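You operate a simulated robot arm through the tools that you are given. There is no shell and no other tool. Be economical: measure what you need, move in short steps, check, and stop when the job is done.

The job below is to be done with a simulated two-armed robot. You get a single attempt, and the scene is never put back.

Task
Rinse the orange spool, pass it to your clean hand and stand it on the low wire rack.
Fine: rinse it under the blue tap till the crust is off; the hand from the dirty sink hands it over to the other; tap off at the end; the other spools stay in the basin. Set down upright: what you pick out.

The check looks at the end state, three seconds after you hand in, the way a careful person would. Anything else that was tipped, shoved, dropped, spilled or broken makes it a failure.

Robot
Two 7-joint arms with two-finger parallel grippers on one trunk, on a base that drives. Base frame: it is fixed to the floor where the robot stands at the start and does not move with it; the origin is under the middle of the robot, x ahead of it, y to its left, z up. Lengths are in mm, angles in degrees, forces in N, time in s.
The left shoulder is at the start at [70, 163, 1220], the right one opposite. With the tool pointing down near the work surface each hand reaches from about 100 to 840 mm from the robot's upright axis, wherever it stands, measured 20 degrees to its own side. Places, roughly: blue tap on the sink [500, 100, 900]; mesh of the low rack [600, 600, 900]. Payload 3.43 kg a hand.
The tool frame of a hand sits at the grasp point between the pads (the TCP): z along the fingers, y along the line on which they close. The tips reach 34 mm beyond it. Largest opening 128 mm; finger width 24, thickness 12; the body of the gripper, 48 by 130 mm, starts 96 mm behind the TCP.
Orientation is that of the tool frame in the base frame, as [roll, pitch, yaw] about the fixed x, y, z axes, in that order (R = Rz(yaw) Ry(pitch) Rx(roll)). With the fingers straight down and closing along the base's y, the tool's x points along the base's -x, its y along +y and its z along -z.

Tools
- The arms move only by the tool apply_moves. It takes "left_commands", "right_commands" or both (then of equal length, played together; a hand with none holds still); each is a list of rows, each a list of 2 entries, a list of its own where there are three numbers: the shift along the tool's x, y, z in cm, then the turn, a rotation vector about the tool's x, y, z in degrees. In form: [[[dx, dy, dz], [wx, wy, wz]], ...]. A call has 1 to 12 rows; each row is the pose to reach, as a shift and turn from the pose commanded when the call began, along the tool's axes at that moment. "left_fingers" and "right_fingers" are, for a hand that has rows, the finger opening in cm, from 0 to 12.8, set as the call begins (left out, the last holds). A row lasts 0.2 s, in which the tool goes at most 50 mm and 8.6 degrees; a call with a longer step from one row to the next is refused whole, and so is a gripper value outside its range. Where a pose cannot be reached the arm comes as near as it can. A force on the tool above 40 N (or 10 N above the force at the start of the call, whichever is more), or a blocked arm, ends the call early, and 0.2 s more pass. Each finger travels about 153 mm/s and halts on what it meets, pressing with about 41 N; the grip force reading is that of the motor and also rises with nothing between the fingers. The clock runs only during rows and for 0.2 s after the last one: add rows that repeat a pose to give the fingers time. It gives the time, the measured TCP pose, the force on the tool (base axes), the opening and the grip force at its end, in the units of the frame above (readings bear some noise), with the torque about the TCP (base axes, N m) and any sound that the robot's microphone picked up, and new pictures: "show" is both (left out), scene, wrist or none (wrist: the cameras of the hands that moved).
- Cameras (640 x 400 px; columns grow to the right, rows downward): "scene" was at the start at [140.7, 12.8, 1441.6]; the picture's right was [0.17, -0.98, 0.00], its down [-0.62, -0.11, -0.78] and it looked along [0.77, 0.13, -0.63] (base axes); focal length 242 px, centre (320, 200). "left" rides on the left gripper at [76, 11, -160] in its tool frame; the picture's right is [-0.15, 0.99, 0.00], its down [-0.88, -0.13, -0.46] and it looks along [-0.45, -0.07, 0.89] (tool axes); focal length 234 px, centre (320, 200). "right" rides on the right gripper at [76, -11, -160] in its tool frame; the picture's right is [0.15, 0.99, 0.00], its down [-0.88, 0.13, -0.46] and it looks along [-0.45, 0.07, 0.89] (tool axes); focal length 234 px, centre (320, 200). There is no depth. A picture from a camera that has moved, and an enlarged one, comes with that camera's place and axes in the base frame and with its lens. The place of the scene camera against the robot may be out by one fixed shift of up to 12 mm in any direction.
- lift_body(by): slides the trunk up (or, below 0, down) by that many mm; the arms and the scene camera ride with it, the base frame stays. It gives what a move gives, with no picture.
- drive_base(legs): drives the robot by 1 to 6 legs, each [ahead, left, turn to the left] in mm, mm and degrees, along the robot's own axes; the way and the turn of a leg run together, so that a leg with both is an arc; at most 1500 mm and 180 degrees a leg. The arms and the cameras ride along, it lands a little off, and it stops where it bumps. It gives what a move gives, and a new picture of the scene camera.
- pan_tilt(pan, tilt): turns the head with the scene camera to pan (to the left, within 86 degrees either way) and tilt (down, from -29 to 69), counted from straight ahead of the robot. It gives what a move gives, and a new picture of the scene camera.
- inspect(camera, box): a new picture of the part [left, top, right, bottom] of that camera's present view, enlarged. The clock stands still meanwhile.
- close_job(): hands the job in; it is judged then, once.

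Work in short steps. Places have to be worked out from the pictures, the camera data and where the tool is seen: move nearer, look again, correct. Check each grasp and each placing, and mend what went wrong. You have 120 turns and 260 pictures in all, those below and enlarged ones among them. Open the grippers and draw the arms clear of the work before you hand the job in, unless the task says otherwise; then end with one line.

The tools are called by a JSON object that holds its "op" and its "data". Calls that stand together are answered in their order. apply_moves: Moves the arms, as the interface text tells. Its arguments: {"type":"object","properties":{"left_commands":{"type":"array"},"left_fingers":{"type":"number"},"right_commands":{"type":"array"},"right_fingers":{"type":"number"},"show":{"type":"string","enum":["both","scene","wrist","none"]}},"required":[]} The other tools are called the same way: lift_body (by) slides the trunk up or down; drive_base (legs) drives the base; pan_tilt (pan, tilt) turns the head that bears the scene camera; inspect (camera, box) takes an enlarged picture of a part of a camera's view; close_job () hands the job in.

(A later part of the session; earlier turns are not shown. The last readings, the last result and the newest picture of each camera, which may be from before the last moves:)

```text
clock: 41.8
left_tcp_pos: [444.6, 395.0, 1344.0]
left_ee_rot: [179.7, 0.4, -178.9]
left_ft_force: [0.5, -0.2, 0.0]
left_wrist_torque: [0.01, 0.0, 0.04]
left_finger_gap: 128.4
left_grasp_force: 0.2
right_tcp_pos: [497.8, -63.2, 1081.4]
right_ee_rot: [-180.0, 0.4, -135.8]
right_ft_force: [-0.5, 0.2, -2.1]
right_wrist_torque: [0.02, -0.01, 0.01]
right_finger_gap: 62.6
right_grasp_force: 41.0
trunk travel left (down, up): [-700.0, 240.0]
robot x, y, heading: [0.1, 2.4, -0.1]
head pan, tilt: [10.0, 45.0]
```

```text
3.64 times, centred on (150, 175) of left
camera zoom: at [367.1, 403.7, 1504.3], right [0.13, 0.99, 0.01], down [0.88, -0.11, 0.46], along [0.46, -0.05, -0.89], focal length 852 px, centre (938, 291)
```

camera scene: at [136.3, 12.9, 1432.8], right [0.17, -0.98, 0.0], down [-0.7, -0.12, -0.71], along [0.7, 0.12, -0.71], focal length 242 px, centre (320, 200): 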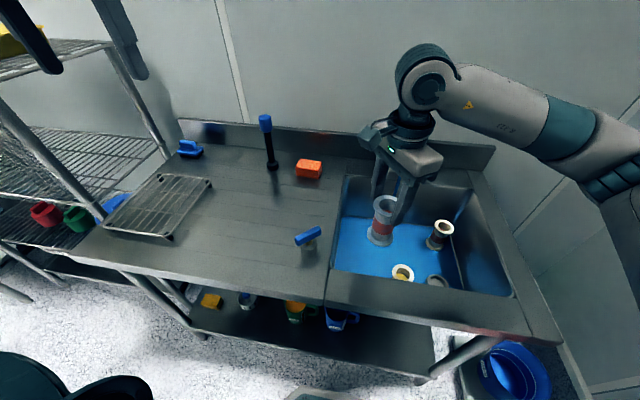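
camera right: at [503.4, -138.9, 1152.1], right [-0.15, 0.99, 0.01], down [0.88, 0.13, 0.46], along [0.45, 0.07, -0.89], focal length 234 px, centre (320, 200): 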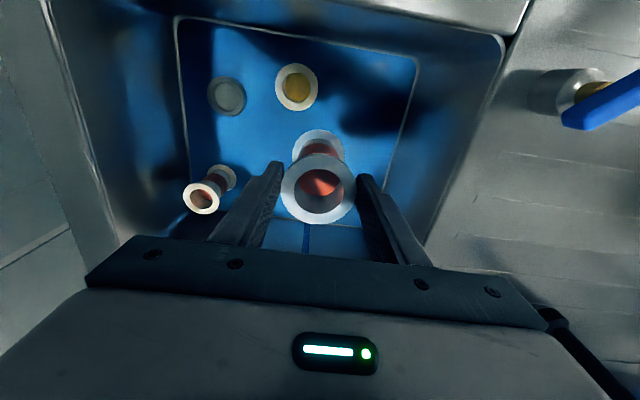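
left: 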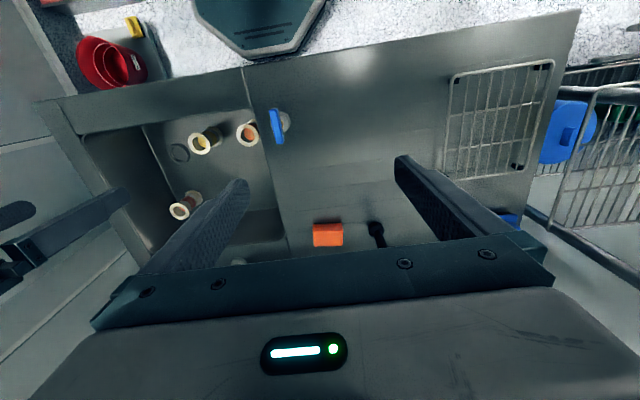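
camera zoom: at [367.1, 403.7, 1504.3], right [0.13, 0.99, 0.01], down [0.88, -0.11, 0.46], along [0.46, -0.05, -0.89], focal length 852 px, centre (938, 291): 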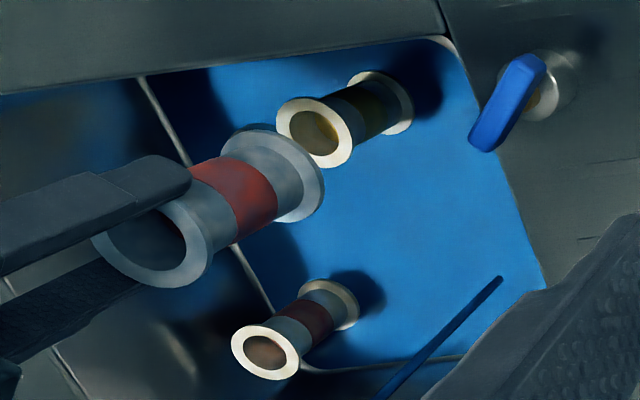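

Uniform all round. To be safe I'll give one more rinse and compare the colour; first go back beside the stream.

{"op": "apply_moves", "data": {"right_commands": [[[-0.3, -1.8, 1.3], [0, 0, 7.4]], [[-0.7, -3.6, 2.6], [0, 0, 14.8]], [[-1.1, -5.4, 4], [0, 0, 22.2]], [[-1.5, -7.3, 5.3], [0, 0, 29.5]], [[-1.8, -9.1, 6.6], [0, 0, 36.9]], [[-2.2, -10.9, 8], [0, 0, 44.2]]], "show": "none"}}

{"op": "apply_moves", "data": {"right_commands": [[[0, 0, 0], [0, -8, 0]], [[0, 0, 0], [0, -16, 0]], [[0, 0, 0], [0, -24, 0]], [[0, 0, 0], [0, -32, 0]], [[0, 0, 0], [0, -40, 0]], [[0, 0, 0], [0, -48, 0]], [[-3, 0, 0.7], [0, -48, 0]], [[-6, 0, 1.4], [0, -48, 0]], [[-9, 0, 2], [0, -48, 0]], [[-9, 0, 2], [0, -48, 0]], [[-9, 0, 2], [0, -48, 0]], [[-9, 0, 2], [0, -48, 0]]], "show": "wrist"}}

```text
clock: 43.2
left_tcp_pos: [443.8, 394.7, 1345.0]
left_ee_rot: [179.6, 0.5, -178.9]
left_ft_force: [-0.2, 0.2, 0.0]
left_wrist_torque: [-0.01, 0.03, 0.01]
left_finger_gap: 128.1
left_grasp_force: 0.0
right_tcp_pos: [591.3, -126.4, 1003.3]
right_ee_rot: [179.6, 0.4, 179.8]
right_ft_force: [0.2, -0.5, -2.1]
right_wrist_torque: [-0.04, 0.03, -0.01]
right_finger_gap: 62.9
right_grasp_force: 41.1
trunk travel left (down, up): [-700.0, 240.0]
robot x, y, heading: [0.2, -1.0, 0.1]
head pan, tilt: [10.0, 45.0]
```

```text
clock: 45.8
left_tcp_pos: [442.8, 395.7, 1345.3]
left_ee_rot: [179.8, 0.4, -178.8]
left_ft_force: [1.3, -0.2, 0.1]
left_wrist_torque: [0.01, 0.02, -0.01]
left_finger_gap: 128.1
left_grasp_force: 0.1
right_tcp_pos: [680.7, -127.7, 981.6]
right_ee_rot: [179.5, 48.2, 179.5]
right_ft_force: [1.4, 0.0, -3.0]
right_wrist_torque: [-0.02, 0.14, 0.01]
right_finger_gap: 62.9
right_grasp_force: 41.2
trunk travel left (down, up): [-700.0, 240.0]
robot x, y, heading: [3.1, 0.1, -0.2]
head pan, tilt: [10.0, 45.0]
camera right: at [510.0, -139.9, 1031.0], right [-0.1, 0.99, -0.1], down [0.24, 0.12, 0.96], along [0.96, 0.07, -0.25], focal length 234 px, centre (320, 200)
```

right: 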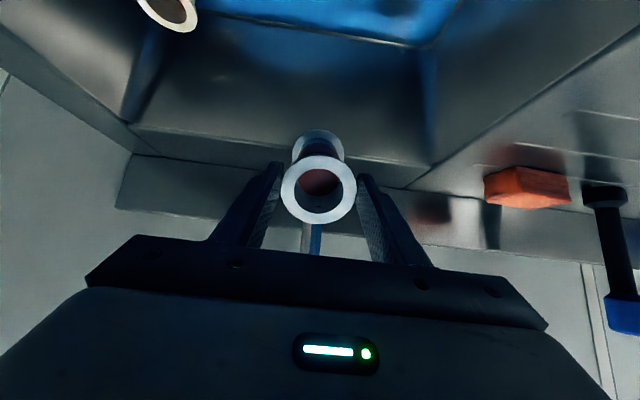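

Water hits the band; roll it through wide angles both ways.

{"op": "apply_moves", "data": {"right_commands": [[[0, 0, 0], [0, 0, 8.4]], [[0, 0, 0], [0, 0, 16.8]], [[0, 0, 0], [0, 0, 25]], [[0, 0, 0], [0, 0, 33]], [[0, 0, 0], [0, 0, 41]], [[0, 0, 0], [0, 0, 49]], [[0, 0, 0], [0, 0, 57]], [[0, 0, 0], [0, 0, 65]], [[0, 0, 0], [0, 0, 73]], [[0, 0, 0], [0, 0, 81]], [[0, 0, 0], [0, 0, 81]], [[0, 0, 0], [0, 0, 81]]], "show": "none"}}

{"op": "apply_moves", "data": {"right_commands": [[[0, 0, 0], [0, 0, -8.1]], [[0, 0, 0], [0, 0, -16.2]], [[0, 0, 0], [0, 0, -24.3]], [[0, 0, 0], [0, 0, -32.4]], [[0, 0, 0], [0, 0, -40.5]], [[0, 0, 0], [0, 0, -48.6]], [[0, 0, 0], [0, 0, -56.7]], [[0, 0, 0], [0, 0, -64.8]], [[0, 0, 0], [0, 0, -72.9]], [[0, 0, 0], [0, 0, -81]], [[0, 0, 0], [0, 0, -81]]], "show": "none"}}

{"op": "apply_moves", "data": {"right_commands": [[[0, 0, 0], [0, 0, -8.4]], [[0, 0, 0], [0, 0, -16.8]], [[0, 0, 0], [0, 0, -25]], [[0, 0, 0], [0, 0, -33]], [[0, 0, 0], [0, 0, -41]], [[0, 0, 0], [0, 0, -49]], [[0, 0, 0], [0, 0, -41]], [[0, 0, 0], [0, 0, -33]], [[0, 0, 0], [0, 0, -25]], [[0, 0, 0], [0, 0, -16.8]], [[0, 0, 0], [0, 0, -8.4]], [[0, 0, 0], [0, 0, 0]]], "show": "none"}}

```text
clock: 48.4
left_tcp_pos: [444.1, 394.7, 1345.4]
left_ee_rot: [179.8, 0.4, -178.8]
left_ft_force: [0.8, 0.4, 0.4]
left_wrist_torque: [-0.04, -0.02, 0.02]
left_finger_gap: 127.9
left_grasp_force: 0.0
right_tcp_pos: [682.3, -125.9, 982.6]
right_ee_rot: [132.0, 6.3, 95.9]
right_ft_force: [-0.1, 0.4, -1.8]
right_wrist_torque: [0.02, 0.12, -0.01]
right_finger_gap: 62.6
right_grasp_force: 41.0
trunk travel left (down, up): [-700.0, 240.0]
robot x, y, heading: [-2.3, 0.3, -0.2]
head pan, tilt: [10.0, 45.0]
```

```text
clock: 50.8
left_tcp_pos: [443.2, 395.9, 1346.6]
left_ee_rot: [179.8, 0.4, -178.8]
left_ft_force: [-0.4, 0.9, -0.1]
left_wrist_torque: [0.0, -0.03, 0.0]
left_finger_gap: 128.0
left_grasp_force: 0.1
right_tcp_pos: [680.8, -125.3, 981.5]
right_ee_rot: [179.6, 48.4, 179.7]
right_ft_force: [-0.4, 0.2, -1.6]
right_wrist_torque: [0.03, 0.15, 0.02]
right_finger_gap: 62.8
right_grasp_force: 41.2
trunk travel left (down, up): [-700.0, 240.0]
robot x, y, heading: [-1.6, 0.4, -0.1]
head pan, tilt: [10.0, 45.0]
```

```text
clock: 53.4
left_tcp_pos: [443.5, 395.3, 1344.6]
left_ee_rot: [179.8, 0.5, -178.8]
left_ft_force: [-0.2, -1.1, 0.9]
left_wrist_torque: [-0.04, 0.0, -0.01]
left_finger_gap: 128.1
left_grasp_force: 0.0
right_tcp_pos: [682.6, -126.0, 983.2]
right_ee_rot: [179.3, 48.3, 179.3]
right_ft_force: [0.7, -0.7, -1.5]
right_wrist_torque: [0.0, 0.14, 0.0]
right_finger_gap: 62.9
right_grasp_force: 41.3
trunk travel left (down, up): [-700.0, 240.0]
robot x, y, heading: [-1.3, 0.8, -0.0]
head pan, tilt: [10.0, 45.0]
```

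Back out of the stream, upright the spool, and look.

{"op": "apply_moves", "data": {"right_commands": [[[3, 0, -3], [0, 0, 0]], [[6, 0, -6], [0, 0, 0]], [[9, 0, -8], [0, 8, 0]], [[10, 0, -10], [0, 16, 0]], [[10, 0, -10], [0, 24, 0]], [[10, 0, -10], [0, 32, 0]], [[10, 0, -10], [0, 40, 0]], [[10, 0, -10], [0, 48.3, 0]]], "show": "both"}}

{"op": "inspect", "data": {"camera": "scene", "box": [370, 170, 460, 260]}}

```text
clock: 55.2
left_tcp_pos: [445.6, 395.1, 1344.7]
left_ee_rot: [179.7, 0.4, -178.9]
left_ft_force: [0.4, 0.3, -0.5]
left_wrist_torque: [0.03, 0.02, 0.02]
left_finger_gap: 128.0
left_grasp_force: 0.1
right_tcp_pos: [541.3, -125.5, 975.0]
right_ee_rot: [179.6, -0.2, -180.0]
right_ft_force: [0.4, 1.0, -2.1]
right_wrist_torque: [-0.01, 0.03, -0.05]
right_finger_gap: 62.7
right_grasp_force: 40.9
trunk travel left (down, up): [-700.0, 240.0]
robot x, y, heading: [-3.7, 2.8, 0.3]
head pan, tilt: [10.0, 45.0]
camera scene: at [137.6, 12.3, 1432.7], right [0.17, -0.98, 0.0], down [-0.7, -0.12, -0.71], along [0.7, 0.12, -0.71], focal length 242 px, centre (320, 200)
camera right: at [464.7, -138.7, 1133.9], right [-0.15, 0.99, 0.01], down [0.88, 0.13, 0.46], along [0.45, 0.07, -0.89], focal length 234 px, centre (320, 200)
```

scene: 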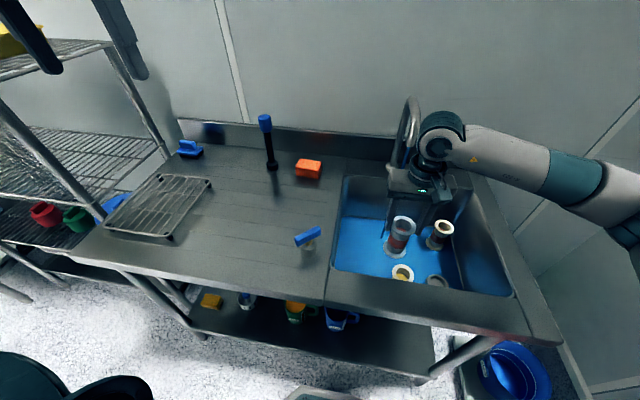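
right: 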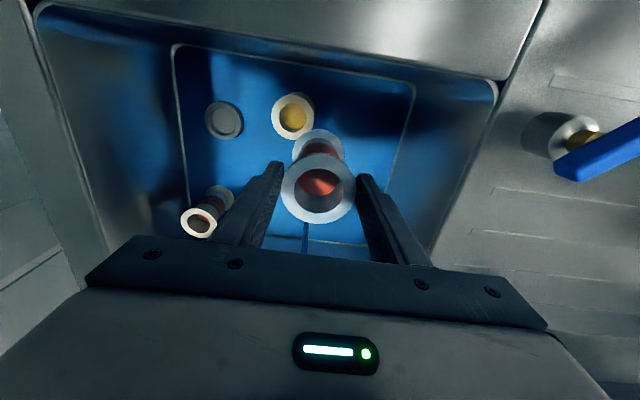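

```text
4.44 times, centred on (415, 215) of scene
camera zoom: at [137.6, 12.3, 1432.7], right [0.17, -0.98, 0.0], down [-0.7, -0.12, -0.71], along [0.7, 0.12, -0.71], focal length 1073 px, centre (-102, 133)
```

zoom: 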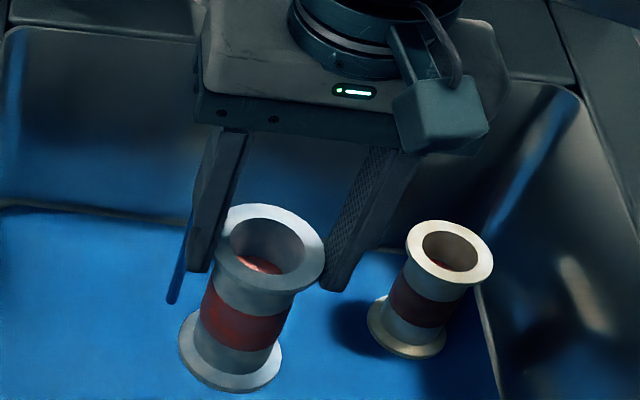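

No further change with more water: it's clean. Now prepare the left hand to take the waist from the robot's side: it must point forward with its camera on top, so first turn it 90° about the vertical in free space.

{"op": "apply_moves", "data": {"left_commands": [[[0.5, 0, 1], [0, 0, -8.4]], [[1, 0, 2], [0, 0, -16.8]], [[1, 0, 3], [0, 0, -25.2]], [[1, 0, 4], [0, 0, -33.6]], [[1, 0, 5], [0, 0, -42]], [[1, 0, 6], [0, 0, -50.4]], [[1, 0, 7], [0, 0, -58.8]], [[1, 0, 8], [0, 0, -67.2]], [[1, 0, 8], [0, 0, -75.6]], [[1, 0, 8], [0, 0, -84]], [[1, 0, 8], [0, 0, -90]]], "show": "scene"}}

```text
clock: 57.6
left_tcp_pos: [436.1, 398.7, 1265.6]
left_ee_rot: [-179.7, 0.2, -88.7]
left_ft_force: [-0.8, -0.7, 0.2]
left_wrist_torque: [0.01, 0.01, 0.0]
left_finger_gap: 127.9
left_grasp_force: 0.1
right_tcp_pos: [539.8, -126.2, 973.8]
right_ee_rot: [179.6, -0.1, 179.9]
right_ft_force: [0.2, 0.2, -3.1]
right_wrist_torque: [0.02, -0.01, 0.0]
right_finger_gap: 62.6
right_grasp_force: 40.9
trunk travel left (down, up): [-700.0, 240.0]
robot x, y, heading: [0.7, 3.2, -0.1]
head pan, tilt: [10.0, 45.0]
camera scene: at [136.6, 12.1, 1432.8], right [0.17, -0.98, 0.0], down [-0.7, -0.12, -0.71], along [0.7, 0.12, -0.71], focal length 242 px, centre (320, 200)
```

scene: 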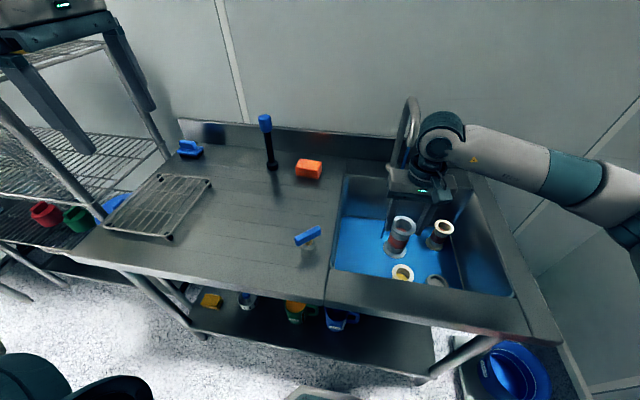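

Works; continue another 90°.

{"op": "apply_moves", "data": {"left_commands": [[[0, 0, 0], [0, 0, -8.4]], [[0, 0, 0], [0, 0, -16.8]], [[0, 0, 0], [0, 0, -25.2]], [[0, 0, 0], [0, 0, -33.6]], [[0, 0, 0], [0, 0, -42]], [[0, 0, 0], [0, 0, -50.4]], [[0, 0, 0], [0, 0, -58.8]], [[0, 0, 0], [0, 0, -67.2]], [[0, 0, 0], [0, 0, -75.6]], [[0, 0, 0], [0, 0, -84]], [[0, 0, 0], [0, 0, -91]]], "show": "none"}}

```text
clock: 60.0
left_tcp_pos: [589.9, 565.4, 1353.3]
left_ee_rot: [179.6, 0.5, -2.6]
left_ft_force: [0.5, -0.3, 0.1]
left_wrist_torque: [0.0, 0.02, 0.05]
left_finger_gap: 127.9
left_grasp_force: 0.0
left hand out of reach, approached as far as the arm can: row 6, 7, 8, 9, 10, 11
right_tcp_pos: [540.5, -126.4, 973.7]
right_ee_rot: [179.6, 0.0, 179.9]
right_ft_force: [0.7, -1.1, -3.1]
right_wrist_torque: [0.02, 0.01, -0.02]
right_finger_gap: 62.6
right_grasp_force: 41.8
trunk travel left (down, up): [-700.0, 240.0]
robot x, y, heading: [-0.2, -0.7, 0.1]
head pan, tilt: [10.0, 45.0]
```

The position drifted (limit near there), though nothing touched. Tilt forward now and see whether the posture becomes reachable.

{"op": "apply_moves", "data": {"left_commands": [[[0, 0, 0], [0, 8.4, 0]], [[0, 0, 0], [0, 16.8, 0]], [[0, 0, 0], [0, 25.2, 0]], [[0, 0, 0], [0, 33.6, 0]], [[0, 0, 0], [0, 42, 0]], [[0, 0, 0], [0, 50.4, 0]], [[0, 0, 0], [0, 58.8, 0]], [[0, 0, 0], [0, 67.2, 0]], [[0, 0, 0], [0, 75.6, 0]], [[0, 0, 0], [0, 84, 0]], [[0, 0, 0], [0, 90, 0]]], "show": "both"}}

```text
clock: 62.4
left_tcp_pos: [622.6, 655.8, 1330.0]
left_ee_rot: [142.4, -83.7, 28.8]
left_ft_force: [1.1, -0.3, -4.4]
left_wrist_torque: [-0.05, -0.49, 0.0]
left_finger_gap: 128.0
left_grasp_force: 0.1
left hand out of reach, approached as far as the arm can: row 1, 2, 3, 4, 5, 6, 7, 8, 9, 10, 11
right_tcp_pos: [538.4, -125.9, 975.1]
right_ee_rot: [179.6, 0.1, 179.8]
right_ft_force: [0.6, -1.5, -2.2]
right_wrist_torque: [0.05, -0.01, -0.04]
right_finger_gap: 62.7
right_grasp_force: 41.3
trunk travel left (down, up): [-700.0, 240.0]
robot x, y, heading: [2.6, 0.6, -0.1]
head pan, tilt: [10.0, 45.0]
camera scene: at [135.0, 11.2, 1432.8], right [0.17, -0.98, 0.0], down [-0.7, -0.12, -0.71], along [0.7, 0.12, -0.71], focal length 242 px, centre (320, 200)
camera left: at [471.7, 673.3, 1419.1], right [-0.16, -0.98, -0.08], down [-0.51, 0.15, -0.84], along [0.84, -0.1, -0.53], focal length 234 px, centre (320, 200)
```

scene: 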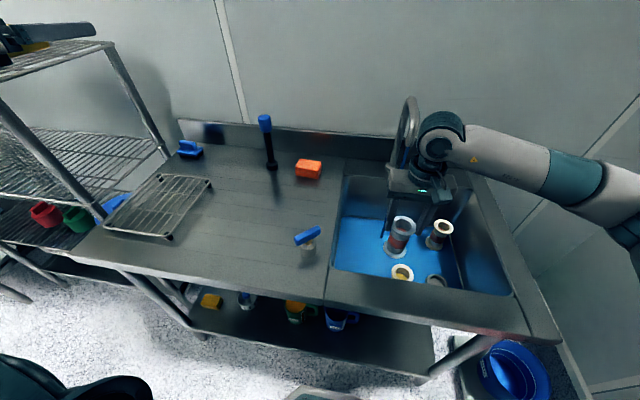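
left: 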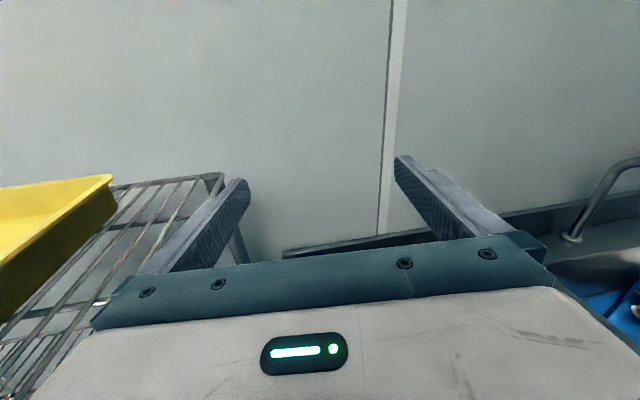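

The target was too close to the shoulder for a forward-pointing hand. Command a point further out and lower, [640,330,1150], which also draws it off the shelf.

{"op": "apply_moves", "data": {"left_commands": [[[0, 1, 3], [0, 0, 0]], [[-1, 2, 6], [0, 0, 0]], [[-3, 3, 9], [0, 0, 0]], [[-5, 4, 12], [0, 0, 0]], [[-7, 5, 15], [0, 0, 0]], [[-9, 6, 18], [0, 0, 0]], [[-11.5, 6.8, 20.4], [0, 0, 0]], [[-11.5, 6.8, 20.4], [0, 0, 0]], [[-11.5, 6.8, 20.4], [0, 0, 0]]], "show": "both"}}

```text
clock: 64.4
left_tcp_pos: [800.1, 554.2, 1198.9]
left_ee_rot: [143.3, -83.5, 27.9]
left_ft_force: [0.5, -0.2, -0.1]
left_wrist_torque: [0.02, -0.04, -0.02]
left_finger_gap: 128.0
left_grasp_force: 0.2
right_tcp_pos: [540.6, -126.1, 973.8]
right_ee_rot: [179.6, -0.1, 179.9]
right_ft_force: [0.5, -0.1, -3.0]
right_wrist_torque: [-0.02, 0.03, 0.02]
right_finger_gap: 62.7
right_grasp_force: 41.0
trunk travel left (down, up): [-700.0, 240.0]
robot x, y, heading: [1.2, -1.0, 0.1]
head pan, tilt: [10.0, 45.0]
camera scene: at [137.0, 12.1, 1432.8], right [0.17, -0.98, 0.0], down [-0.7, -0.12, -0.71], along [0.7, 0.12, -0.71], focal length 242 px, centre (320, 200)
camera left: at [650.0, 571.4, 1288.9], right [-0.16, -0.98, -0.08], down [-0.52, 0.15, -0.84], along [0.84, -0.1, -0.53], focal length 234 px, centre (320, 200)
```

scene: 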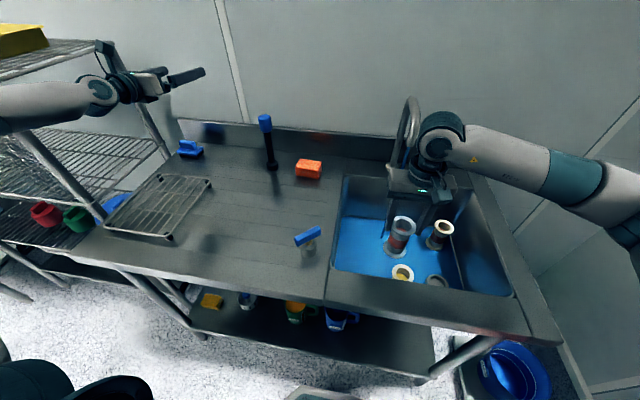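
left: 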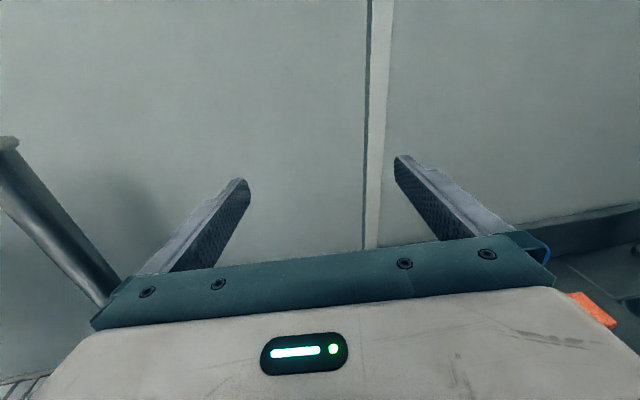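

Good: it follows now, pointing nearly straight ahead with camera on top. Level it and bring it toward the robot's centre front, [540,200,1100].

{"op": "apply_moves", "data": {"left_commands": [[[-1.4, 3.8, -1.9], [1.5, 0.9, 0.6]], [[-2.9, 7.6, -3.8], [3, 1.8, 1.2]], [[-4.3, 11.4, -5.8], [4.5, 2.7, 1.8]], [[-5.7, 15.2, -7.7], [6, 3.6, 2.4]], [[-7.2, 19, -9.6], [7.5, 4.5, 3]], [[-8.6, 22.9, -11.5], [8.8, 5.5, 3.5]], [[-10, 26.7, -13.4], [8.8, 5.5, 3.5]], [[-11.4, 30.5, -15.4], [8.8, 5.5, 3.5]], [[-12.9, 34.3, -17.3], [8.8, 5.5, 3.5]], [[-14.3, 38.1, -19.2], [8.8, 5.5, 3.5]]], "show": "both"}}

```text
clock: 66.6
left_tcp_pos: [584.7, 198.9, 1083.4]
left_ee_rot: [-70.5, -89.9, -109.3]
left_ft_force: [-0.8, 0.8, 0.0]
left_wrist_torque: [0.02, -0.01, 0.04]
left_finger_gap: 128.0
left_grasp_force: 0.0
left hand out of reach, approached as far as the arm can: row 8, 9, 10
right_tcp_pos: [541.0, -126.8, 974.0]
right_ee_rot: [179.6, -0.1, -180.0]
right_ft_force: [0.0, -0.1, -2.1]
right_wrist_torque: [0.05, 0.06, 0.0]
right_finger_gap: 62.8
right_grasp_force: 40.9
trunk travel left (down, up): [-700.0, 240.0]
robot x, y, heading: [0.4, 1.8, 0.1]
head pan, tilt: [10.0, 45.0]
camera scene: at [137.5, 10.4, 1432.8], right [0.17, -0.98, 0.0], down [-0.7, -0.12, -0.71], along [0.7, 0.12, -0.71], focal length 242 px, centre (320, 200)
camera left: at [425.3, 186.5, 1159.0], right [0.0, -0.99, -0.15], down [-0.46, 0.13, -0.88], along [0.89, 0.07, -0.45], focal length 234 px, centre (320, 200)
```

scene: 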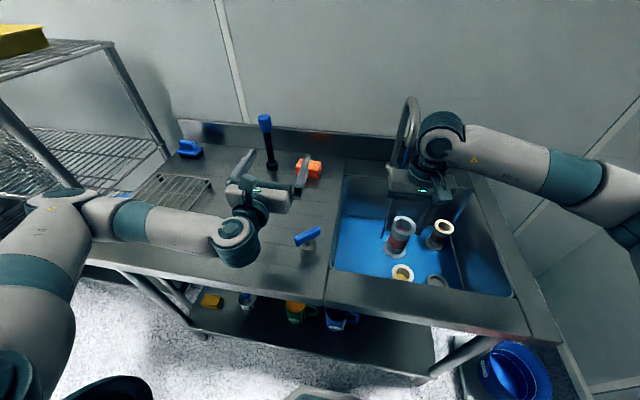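
left: 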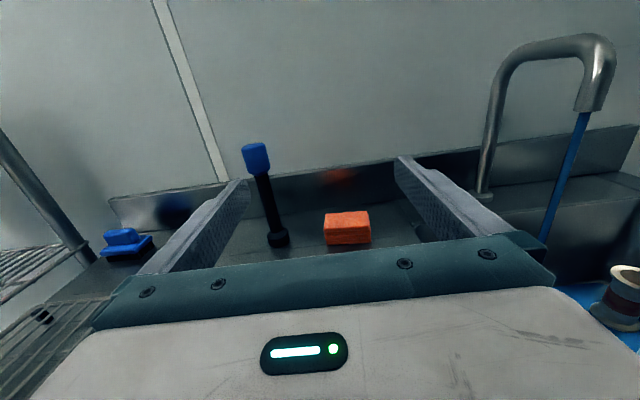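

The left hand is level and pointing forward. Now move the spool up and out to [660,-80,1125], and the left hand to its receiving place [600,30,1060].

{"op": "apply_moves", "data": {"right_commands": [[[-1, 0.5, -3], [0, 0, 0]], [[-3, 1.2, -6], [0, 0, 0]], [[-6, 2, -9], [0, 0, 0]], [[-9, 3.5, -12], [0, 0, 0]], [[-11.9, 4.6, -15.1], [0, 0, 0]]], "show": "none"}}

{"op": "apply_moves", "data": {"left_commands": [[[-0.5, 4, 0.4], [0, 0, 0]], [[-1, 8, 0.8], [0, 0, 0]], [[-1.6, 12, 1.2], [0, 0, 0]], [[-2.3, 15, 1.5], [0, 0, 0]], [[-2.3, 16.9, 1.5], [0, 0, 0]]], "show": "both"}}

```text
clock: 67.8
left_tcp_pos: [584.5, 201.1, 1083.6]
left_ee_rot: [47.7, -89.9, 132.3]
left_ft_force: [0.0, -0.1, -1.1]
left_wrist_torque: [0.01, -0.04, -0.05]
left_finger_gap: 127.9
left_grasp_force: 0.1
right_tcp_pos: [655.3, -81.0, 1121.6]
right_ee_rot: [179.8, 0.1, 179.8]
right_ft_force: [-0.6, 0.7, -2.5]
right_wrist_torque: [0.04, 0.01, 0.01]
right_finger_gap: 62.8
right_grasp_force: 41.1
trunk travel left (down, up): [-700.0, 240.0]
robot x, y, heading: [2.3, -0.4, 0.0]
head pan, tilt: [10.0, 45.0]
```

```text
clock: 69.0
left_tcp_pos: [588.2, 30.1, 1058.8]
left_ee_rot: [9.3, -89.7, 170.7]
left_ft_force: [0.3, -1.1, 0.0]
left_wrist_torque: [-0.03, 0.0, 0.15]
left_finger_gap: 128.0
left_grasp_force: 0.0
right_tcp_pos: [647.9, -81.4, 1125.0]
right_ee_rot: [179.8, 0.4, 179.9]
right_ft_force: [-0.2, -0.1, -2.4]
right_wrist_torque: [-0.01, 0.01, -0.03]
right_finger_gap: 62.6
right_grasp_force: 40.9
trunk travel left (down, up): [-700.0, 240.0]
robot x, y, heading: [-0.0, -0.5, -0.0]
head pan, tilt: [10.0, 45.0]
camera scene: at [128.8, 15.0, 1432.5], right [0.17, -0.98, 0.0], down [-0.69, -0.12, -0.71], along [0.7, 0.12, -0.7], focal length 242 px, centre (320, 200)
camera left: at [428.3, 17.9, 1133.7], right [0.0, -0.99, -0.15], down [-0.45, 0.13, -0.88], along [0.89, 0.07, -0.45], focal length 234 px, centre (320, 200)
```

scene: 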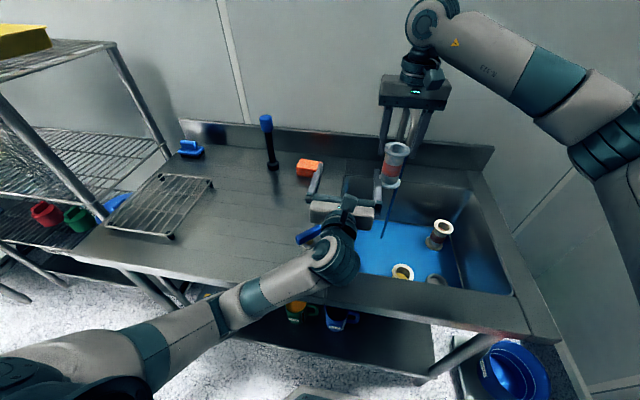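
left: 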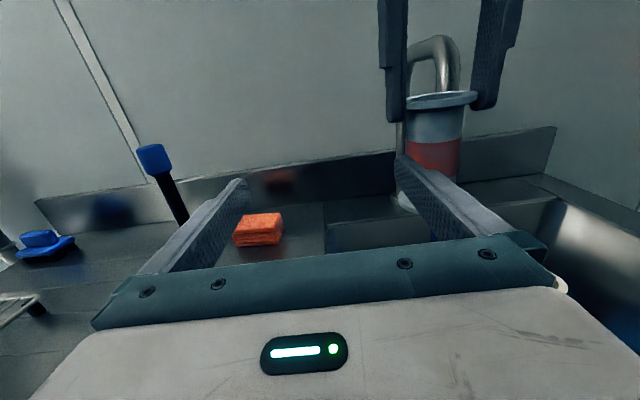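

The scene camera seems to have shifted ~8 mm back; check whether the left forearm touches the counter.

{"op": "inspect", "data": {"camera": "scene", "box": [80, 190, 400, 390]}}

{"op": "inspect", "data": {"camera": "left", "box": [350, 0, 540, 240]}}

```text
2.00 times, centred on (240, 290) of scene
camera zoom: at [128.8, 15.0, 1432.5], right [0.17, -0.98, 0.0], down [-0.69, -0.12, -0.71], along [0.7, 0.12, -0.7], focal length 483 px, centre (480, 20)
```

zoom: 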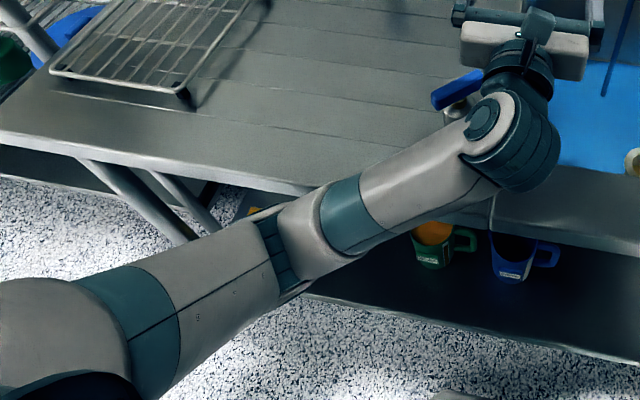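

```text
1.67 times, centred on (445, 120) of left
camera zoom: at [428.3, 17.9, 1133.7], right [0.0, -0.99, -0.15], down [-0.45, 0.13, -0.88], along [0.89, 0.07, -0.45], focal length 390 px, centre (112, 333)
```

zoom: 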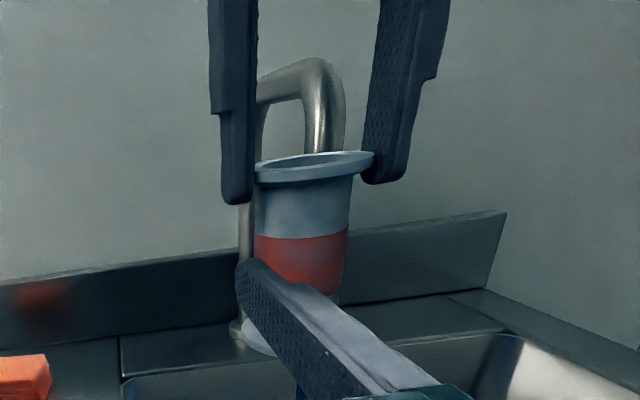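

The left forearm is leaning on the counter's front edge. Raise the trunk 150 mm (both arms ride up) to clear it.

{"op": "lift_body", "data": {"by": 150}}

{"op": "pan_tilt", "data": {"pan": 8, "tilt": 45}}

```text
clock: 70.7
left_tcp_pos: [593.6, 27.0, 1206.8]
left_ee_rot: [-104.7, -90.0, -75.4]
left_ft_force: [0.1, 0.7, -0.4]
left_wrist_torque: [0.0, 0.03, 0.03]
left_finger_gap: 127.9
left_grasp_force: 0.1
right_tcp_pos: [654.7, -83.2, 1271.6]
right_ee_rot: [179.6, 0.0, 179.8]
right_ft_force: [0.4, -0.2, -2.6]
right_wrist_torque: [0.03, 0.05, 0.0]
right_finger_gap: 62.6
right_grasp_force: 40.8
trunk travel left (down, up): [-850.0, 90.0]
robot x, y, heading: [2.5, 0.3, -0.0]
head pan, tilt: [10.0, 45.0]
```

```text
clock: 71.3
left_tcp_pos: [594.1, 27.4, 1207.2]
left_ee_rot: [63.6, -89.9, 116.4]
left_ft_force: [0.4, 0.6, -0.2]
left_wrist_torque: [-0.02, -0.03, 0.02]
left_finger_gap: 128.0
left_grasp_force: 0.0
right_tcp_pos: [654.4, -83.2, 1271.4]
right_ee_rot: [179.7, 0.0, 179.8]
right_ft_force: [0.9, -1.1, -1.9]
right_wrist_torque: [-0.01, -0.01, 0.02]
right_finger_gap: 62.5
right_grasp_force: 40.9
trunk travel left (down, up): [-850.0, 90.0]
robot x, y, heading: [0.9, 0.7, 0.1]
head pan, tilt: [8.0, 45.0]
camera scene: at [137.4, 9.1, 1582.8], right [0.14, -0.99, 0.0], down [-0.7, -0.1, -0.71], along [0.7, 0.1, -0.71], focal length 242 px, centre (320, 200)
```

scene: 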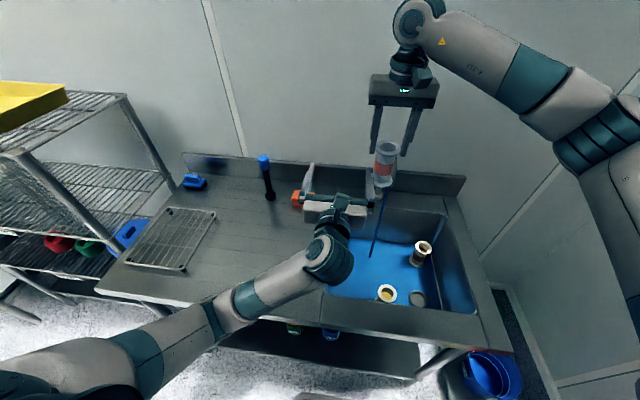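

Body is back in place, elbow clear. Now bring the spool in front of the left hand: right hand to [685,27,1271].

{"op": "apply_moves", "data": {"right_commands": [[[-3.1, 0, 0], [0, 0, 0]], [[-3.3, 4, 0], [0, 0, 0]], [[-3.3, 8, 0], [0, 0, 0]], [[-3.3, 11, 0], [0, 0, 0]], [[-3.3, 11, 0], [0, 0, 0]]], "show": "scene"}}

{"op": "inspect", "data": {"camera": "left", "box": [160, 0, 480, 280]}}

```text
clock: 72.5
left_tcp_pos: [593.7, 28.1, 1207.5]
left_ee_rot: [-94.6, -89.9, -85.5]
left_ft_force: [0.0, -0.1, 0.8]
left_wrist_torque: [-0.05, 0.03, 0.01]
left_finger_gap: 128.0
left_grasp_force: 0.0
right_tcp_pos: [687.4, 26.8, 1271.7]
right_ee_rot: [179.6, 0.0, 180.0]
right_ft_force: [0.3, -0.5, -1.5]
right_wrist_torque: [0.0, 0.04, 0.0]
right_finger_gap: 62.8
right_grasp_force: 41.0
trunk travel left (down, up): [-850.0, 90.0]
robot x, y, heading: [-0.0, -2.4, 0.3]
head pan, tilt: [8.0, 45.0]
camera scene: at [137.2, 8.4, 1582.8], right [0.14, -0.99, 0.0], down [-0.7, -0.1, -0.71], along [0.7, 0.1, -0.71], focal length 242 px, centre (320, 200)
```

scene: 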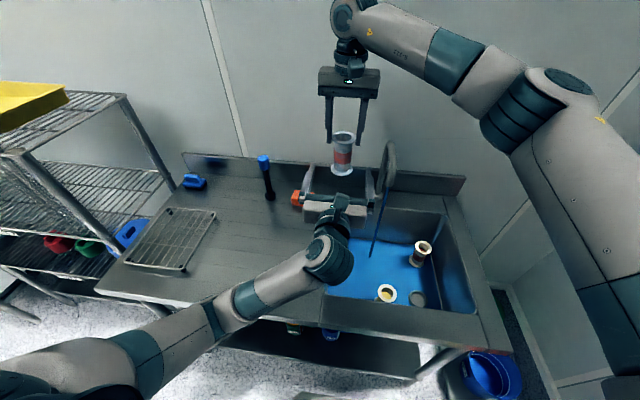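

```text
1.43 times, centred on (320, 140) of left
camera zoom: at [434.6, 15.4, 1282.8], right [0.0, -0.99, -0.15], down [-0.46, 0.13, -0.88], along [0.89, 0.07, -0.45], focal length 334 px, centre (320, 286)
```

zoom: 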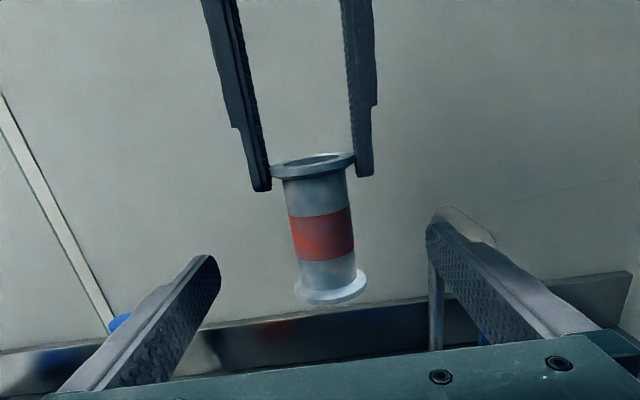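

Spool mid-height ≈1205, matching the left TCP at 1207; aligned in y. Bring the spool back 93 mm into the open left hand.

{"op": "apply_moves", "data": {"right_commands": [[[3, 0, 0], [0, 0, 0]], [[6, 0.1, 0], [0, 0, 0]], [[8.2, 0.1, 0], [0, 0, 0]], [[9.3, 0.1, 0], [0, 0, 0]], [[9.3, 0.1, 0], [0, 0, 0]]], "show": "scene"}}

{"op": "inspect", "data": {"camera": "left", "box": [160, 0, 480, 280]}}

{"op": "inspect", "data": {"camera": "scene", "box": [280, 80, 400, 240]}}

```text
clock: 73.7
left_tcp_pos: [594.8, 28.1, 1206.5]
left_ee_rot: [-112.8, -89.9, -67.1]
left_ft_force: [0.2, -0.4, -0.6]
left_wrist_torque: [-0.01, -0.01, 0.03]
left_finger_gap: 128.0
left_grasp_force: 0.0
right_tcp_pos: [596.2, 29.5, 1272.5]
right_ee_rot: [179.6, 0.0, 179.9]
right_ft_force: [-0.7, -0.3, -1.6]
right_wrist_torque: [0.0, 0.0, -0.03]
right_finger_gap: 62.6
right_grasp_force: 41.2
trunk travel left (down, up): [-850.0, 90.0]
robot x, y, heading: [2.6, -0.9, -0.2]
head pan, tilt: [8.0, 45.0]
camera scene: at [137.3, 9.2, 1582.8], right [0.14, -0.99, 0.0], down [-0.7, -0.1, -0.71], along [0.7, 0.1, -0.71], focal length 242 px, centre (320, 200)
```

scene: 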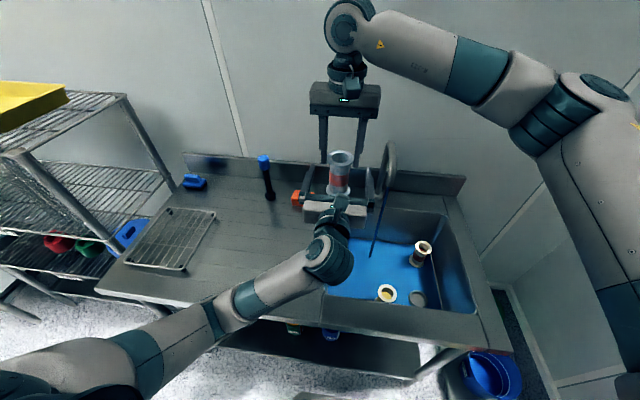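

```text
1.43 times, centred on (320, 140) of left
camera zoom: at [434.7, 16.0, 1282.7], right [0.0, -0.99, -0.15], down [-0.46, 0.13, -0.88], along [0.89, 0.07, -0.45], focal length 334 px, centre (320, 286)
```

zoom: 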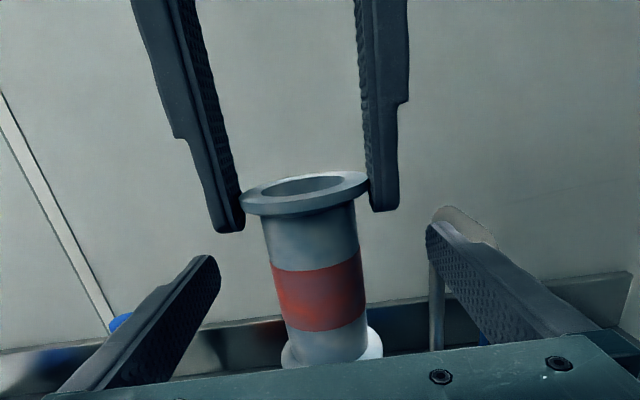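

```text
2.50 times, centred on (340, 160) of scene
camera zoom: at [137.3, 9.2, 1582.8], right [0.14, -0.99, 0.0], down [-0.7, -0.1, -0.71], along [0.7, 0.1, -0.71], focal length 604 px, centre (270, 300)
```

zoom: 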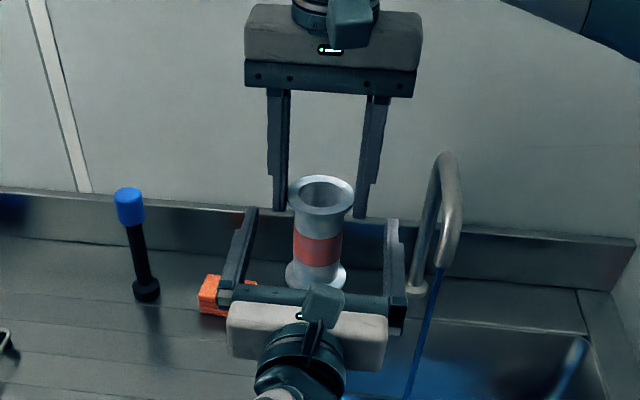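

Spool is centred in the left hand. Close the left fingers on the waist.

{"op": "apply_moves", "data": {"left_commands": [[[0, 0, 0], [0, 0, 0]], [[0, 0, 0], [0, 0, 0]], [[0, 0, 0], [0, 0, 0]], [[0, 0, 0], [0, 0, 0]]], "left_fingers": 3.5, "show": "none"}}

{"op": "inspect", "data": {"camera": "left", "box": [160, 0, 480, 280]}}

```text
clock: 74.7
left_tcp_pos: [594.2, 29.1, 1207.2]
left_ee_rot: [147.2, -89.9, 32.9]
left_ft_force: [0.7, 10.9, -0.8]
left_wrist_torque: [-0.98, -0.04, -0.29]
left_finger_gap: 45.2
left_grasp_force: 41.0
right_tcp_pos: [595.2, 28.6, 1270.3]
right_ee_rot: [179.7, 0.0, 179.9]
right_ft_force: [-1.0, -11.3, 0.2]
right_wrist_torque: [0.24, 0.11, 0.26]
right_finger_gap: 62.6
right_grasp_force: 41.1
trunk travel left (down, up): [-850.0, 90.0]
robot x, y, heading: [0.1, -0.7, 0.0]
head pan, tilt: [8.0, 45.0]
```

```text
1.43 times, centred on (320, 140) of left
camera zoom: at [434.8, 16.5, 1282.8], right [0.0, -0.99, -0.15], down [-0.46, 0.13, -0.88], along [0.89, 0.07, -0.45], focal length 334 px, centre (320, 286)
```

zoom: 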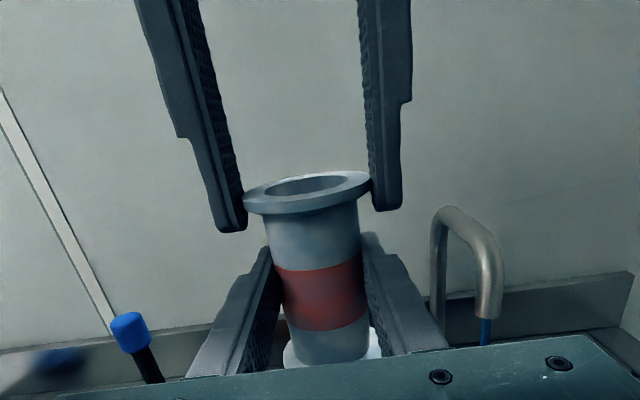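

Left grips the waist (45 mm, 41 N). Open the right hand moderately and lift it away.

{"op": "apply_moves", "data": {"right_commands": [[[0, 0, 0], [0, 0, 0]], [[0, 0, 0], [0, 0, 0]], [[0, 0, -2], [0, 0, 0]], [[0, 0, -6], [0, 0, 0]], [[-2, 0, -8], [0, 0, 0]], [[-4, -4, -8], [0, 0, 0]], [[-4, -8, -8], [0, 0, 0]], [[-4, -12, -8], [0, 0, 0]], [[-4, -16, -8], [0, 0, 0]], [[-4, -20, -8], [0, 0, 0]]], "right_fingers": 9.5, "show": "scene"}}

{"op": "inspect", "data": {"camera": "left", "box": [160, 0, 480, 280]}}

```text
clock: 76.9
left_tcp_pos: [592.9, 25.6, 1206.3]
left_ee_rot: [-80.7, -89.8, -99.2]
left_ft_force: [0.2, -0.1, 0.2]
left_wrist_torque: [0.01, 0.01, 0.04]
left_finger_gap: 44.5
left_grasp_force: 40.8
right_tcp_pos: [631.4, -174.7, 1351.4]
right_ee_rot: [179.5, 0.1, 180.0]
right_ft_force: [0.2, -0.6, 0.0]
right_wrist_torque: [0.01, 0.01, -0.01]
right_finger_gap: 95.0
right_grasp_force: 0.0
trunk travel left (down, up): [-850.0, 90.0]
robot x, y, heading: [1.2, 0.3, 0.4]
head pan, tilt: [8.0, 45.0]
camera scene: at [136.4, 6.5, 1582.9], right [0.14, -0.99, 0.0], down [-0.7, -0.1, -0.71], along [0.7, 0.1, -0.71], focal length 242 px, centre (320, 200)
```

scene: 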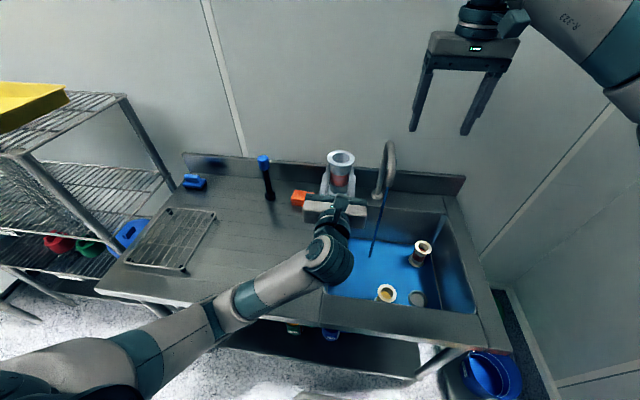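

```text
1.43 times, centred on (320, 140) of left
camera zoom: at [434.0, 13.9, 1283.0], right [0.0, -0.99, -0.15], down [-0.46, 0.13, -0.88], along [0.89, 0.07, -0.45], focal length 334 px, centre (320, 286)
```

zoom: 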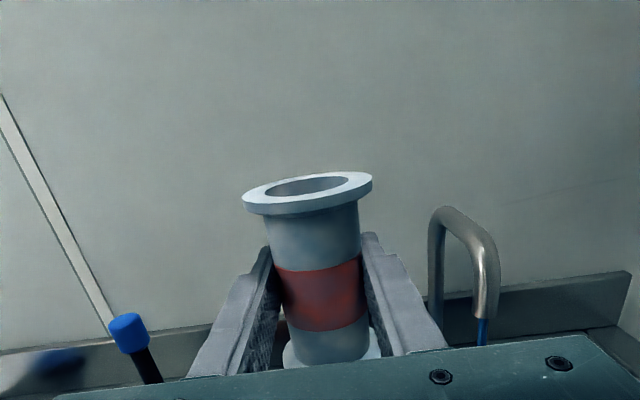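

Handover done; the spool stands straight in the left hand. The rack spans about x 443–688, y 479–675. Carry the spool left at height, half way first.

{"op": "apply_moves", "data": {"left_commands": [[[0, -4, 0], [0, 0, 0]], [[0, -8.5, 0], [0, 0, 0]], [[0, -13, 0], [0, 0, 0]], [[0, -17.5, -0.2], [0, 0, 0]], [[0, -22, -0.4], [0, 0, 0]], [[0, -26.5, -0.6], [0, 0, 0]], [[0, -31, -0.8], [0, 0, 0]], [[0, -35.5, -1], [0, 0, 0]], [[0, -40, -1], [0, 0, 0]]], "show": "scene"}}

{"op": "pan_tilt", "data": {"pan": 35, "tilt": 45}}

```text
clock: 78.9
left_tcp_pos: [582.6, 430.1, 1208.7]
left_ee_rot: [79.5, -89.9, 100.5]
left_ft_force: [0.2, 0.2, -0.4]
left_wrist_torque: [0.01, 0.05, -0.02]
left_finger_gap: 44.2
left_grasp_force: 41.4
right_tcp_pos: [632.2, -171.9, 1351.0]
right_ee_rot: [179.8, 0.1, 179.8]
right_ft_force: [-0.3, 0.4, 0.8]
right_wrist_torque: [0.01, 0.01, 0.02]
right_finger_gap: 95.0
right_grasp_force: 0.0
trunk travel left (down, up): [-850.0, 90.0]
robot x, y, heading: [2.1, 1.8, 0.1]
head pan, tilt: [8.0, 45.0]
camera scene: at [136.3, 10.6, 1582.9], right [0.14, -0.99, 0.0], down [-0.7, -0.1, -0.71], along [0.7, 0.1, -0.71], focal length 242 px, centre (320, 200)
```

scene: 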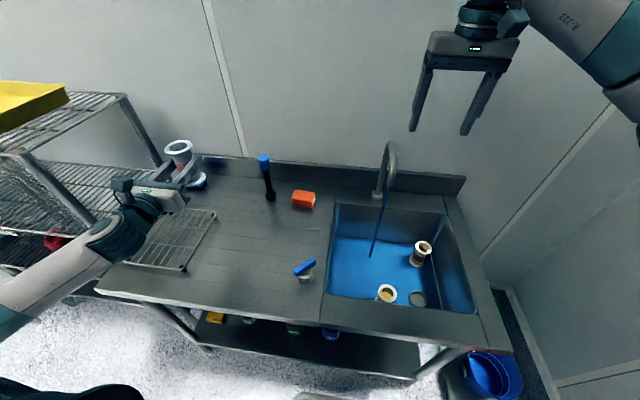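

```text
clock: 79.8
left_tcp_pos: [582.1, 428.8, 1208.1]
left_ee_rot: [61.8, -90.0, 118.2]
left_ft_force: [-0.4, 0.3, -0.2]
left_wrist_torque: [0.02, 0.01, 0.0]
left_finger_gap: 44.4
left_grasp_force: 41.0
right_tcp_pos: [632.8, -173.2, 1350.8]
right_ee_rot: [179.6, 0.0, 179.8]
right_ft_force: [0.4, -0.2, 0.5]
right_wrist_torque: [-0.01, 0.01, 0.02]
right_finger_gap: 95.1
right_grasp_force: 0.0
trunk travel left (down, up): [-850.0, 90.0]
robot x, y, heading: [4.1, 0.1, -0.1]
head pan, tilt: [35.0, 45.0]
camera scene: at [123.4, 44.5, 1582.8], right [0.57, -0.82, 0.0], down [-0.58, -0.41, -0.71], along [0.58, 0.41, -0.71], focal length 242 px, centre (320, 200)
```

scene: 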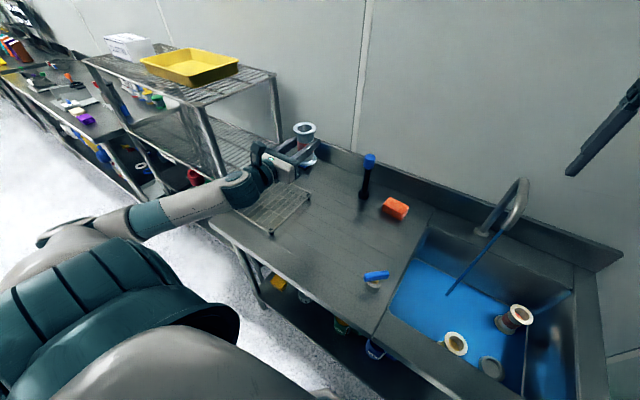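

Arm posture is clear of the shelf. Go to [566,550,1100], above the rack.

{"op": "apply_moves", "data": {"left_commands": [[[0, -4, 0], [0, 0, 0]], [[0, -8, -0.6], [0, 0, 0]], [[-2, -12.1, -1.2], [0, 0, 0]], [[-5, -12.1, -1.6], [0, 0, 0]], [[-8, -12.1, -1.6], [0, 0, 0]], [[-10.8, -12.1, -1.6], [0, 0, 0]], [[-10.8, -12.1, -1.6], [0, 0, 0]]], "show": "both"}}

{"op": "inspect", "data": {"camera": "scene", "box": [170, 80, 370, 260]}}

```text
clock: 81.5
left_tcp_pos: [567.3, 551.3, 1100.2]
left_ee_rot: [-20.3, -89.9, -159.8]
left_ft_force: [-0.9, -0.3, -0.3]
left_wrist_torque: [0.01, 0.04, -0.04]
left_finger_gap: 44.1
left_grasp_force: 41.2
right_tcp_pos: [633.8, -173.0, 1351.0]
right_ee_rot: [179.6, 0.0, 179.9]
right_ft_force: [0.2, -0.6, 0.2]
right_wrist_torque: [0.01, -0.02, -0.01]
right_finger_gap: 95.1
right_grasp_force: 0.0
trunk travel left (down, up): [-850.0, 90.0]
robot x, y, heading: [0.5, 2.0, -0.3]
head pan, tilt: [35.0, 45.0]
camera scene: at [123.1, 44.7, 1582.9], right [0.57, -0.82, 0.0], down [-0.58, -0.41, -0.71], along [0.58, 0.41, -0.71], focal length 242 px, centre (320, 200)
camera left: at [408.2, 537.5, 1175.7], right [0.0, -0.99, -0.15], down [-0.46, 0.13, -0.88], along [0.89, 0.07, -0.45], focal length 234 px, centre (320, 200)
```

scene: 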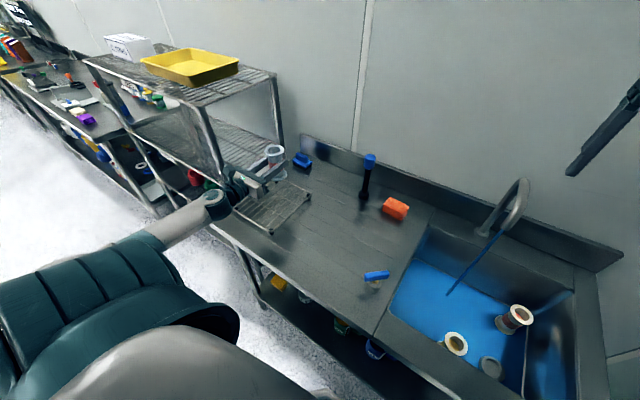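
left: 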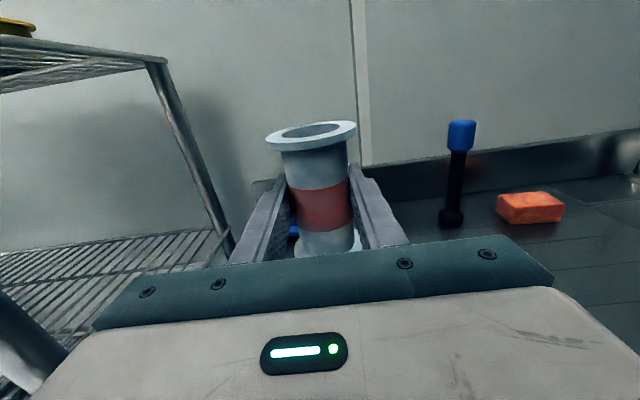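

```text
2.22 times, centred on (270, 170) of scene
camera zoom: at [123.1, 44.7, 1582.9], right [0.57, -0.82, 0.0], down [-0.58, -0.41, -0.71], along [0.58, 0.41, -0.71], focal length 537 px, centre (431, 267)
```

zoom: 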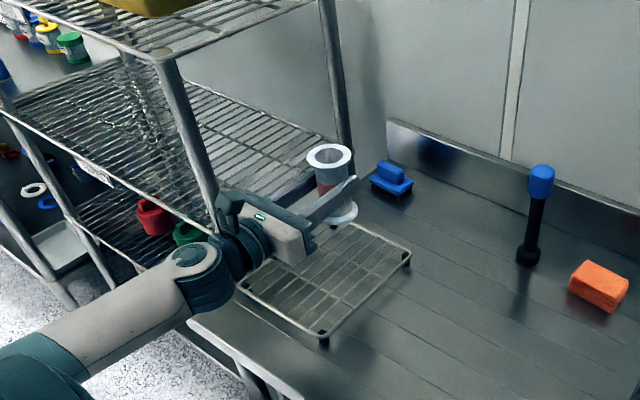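

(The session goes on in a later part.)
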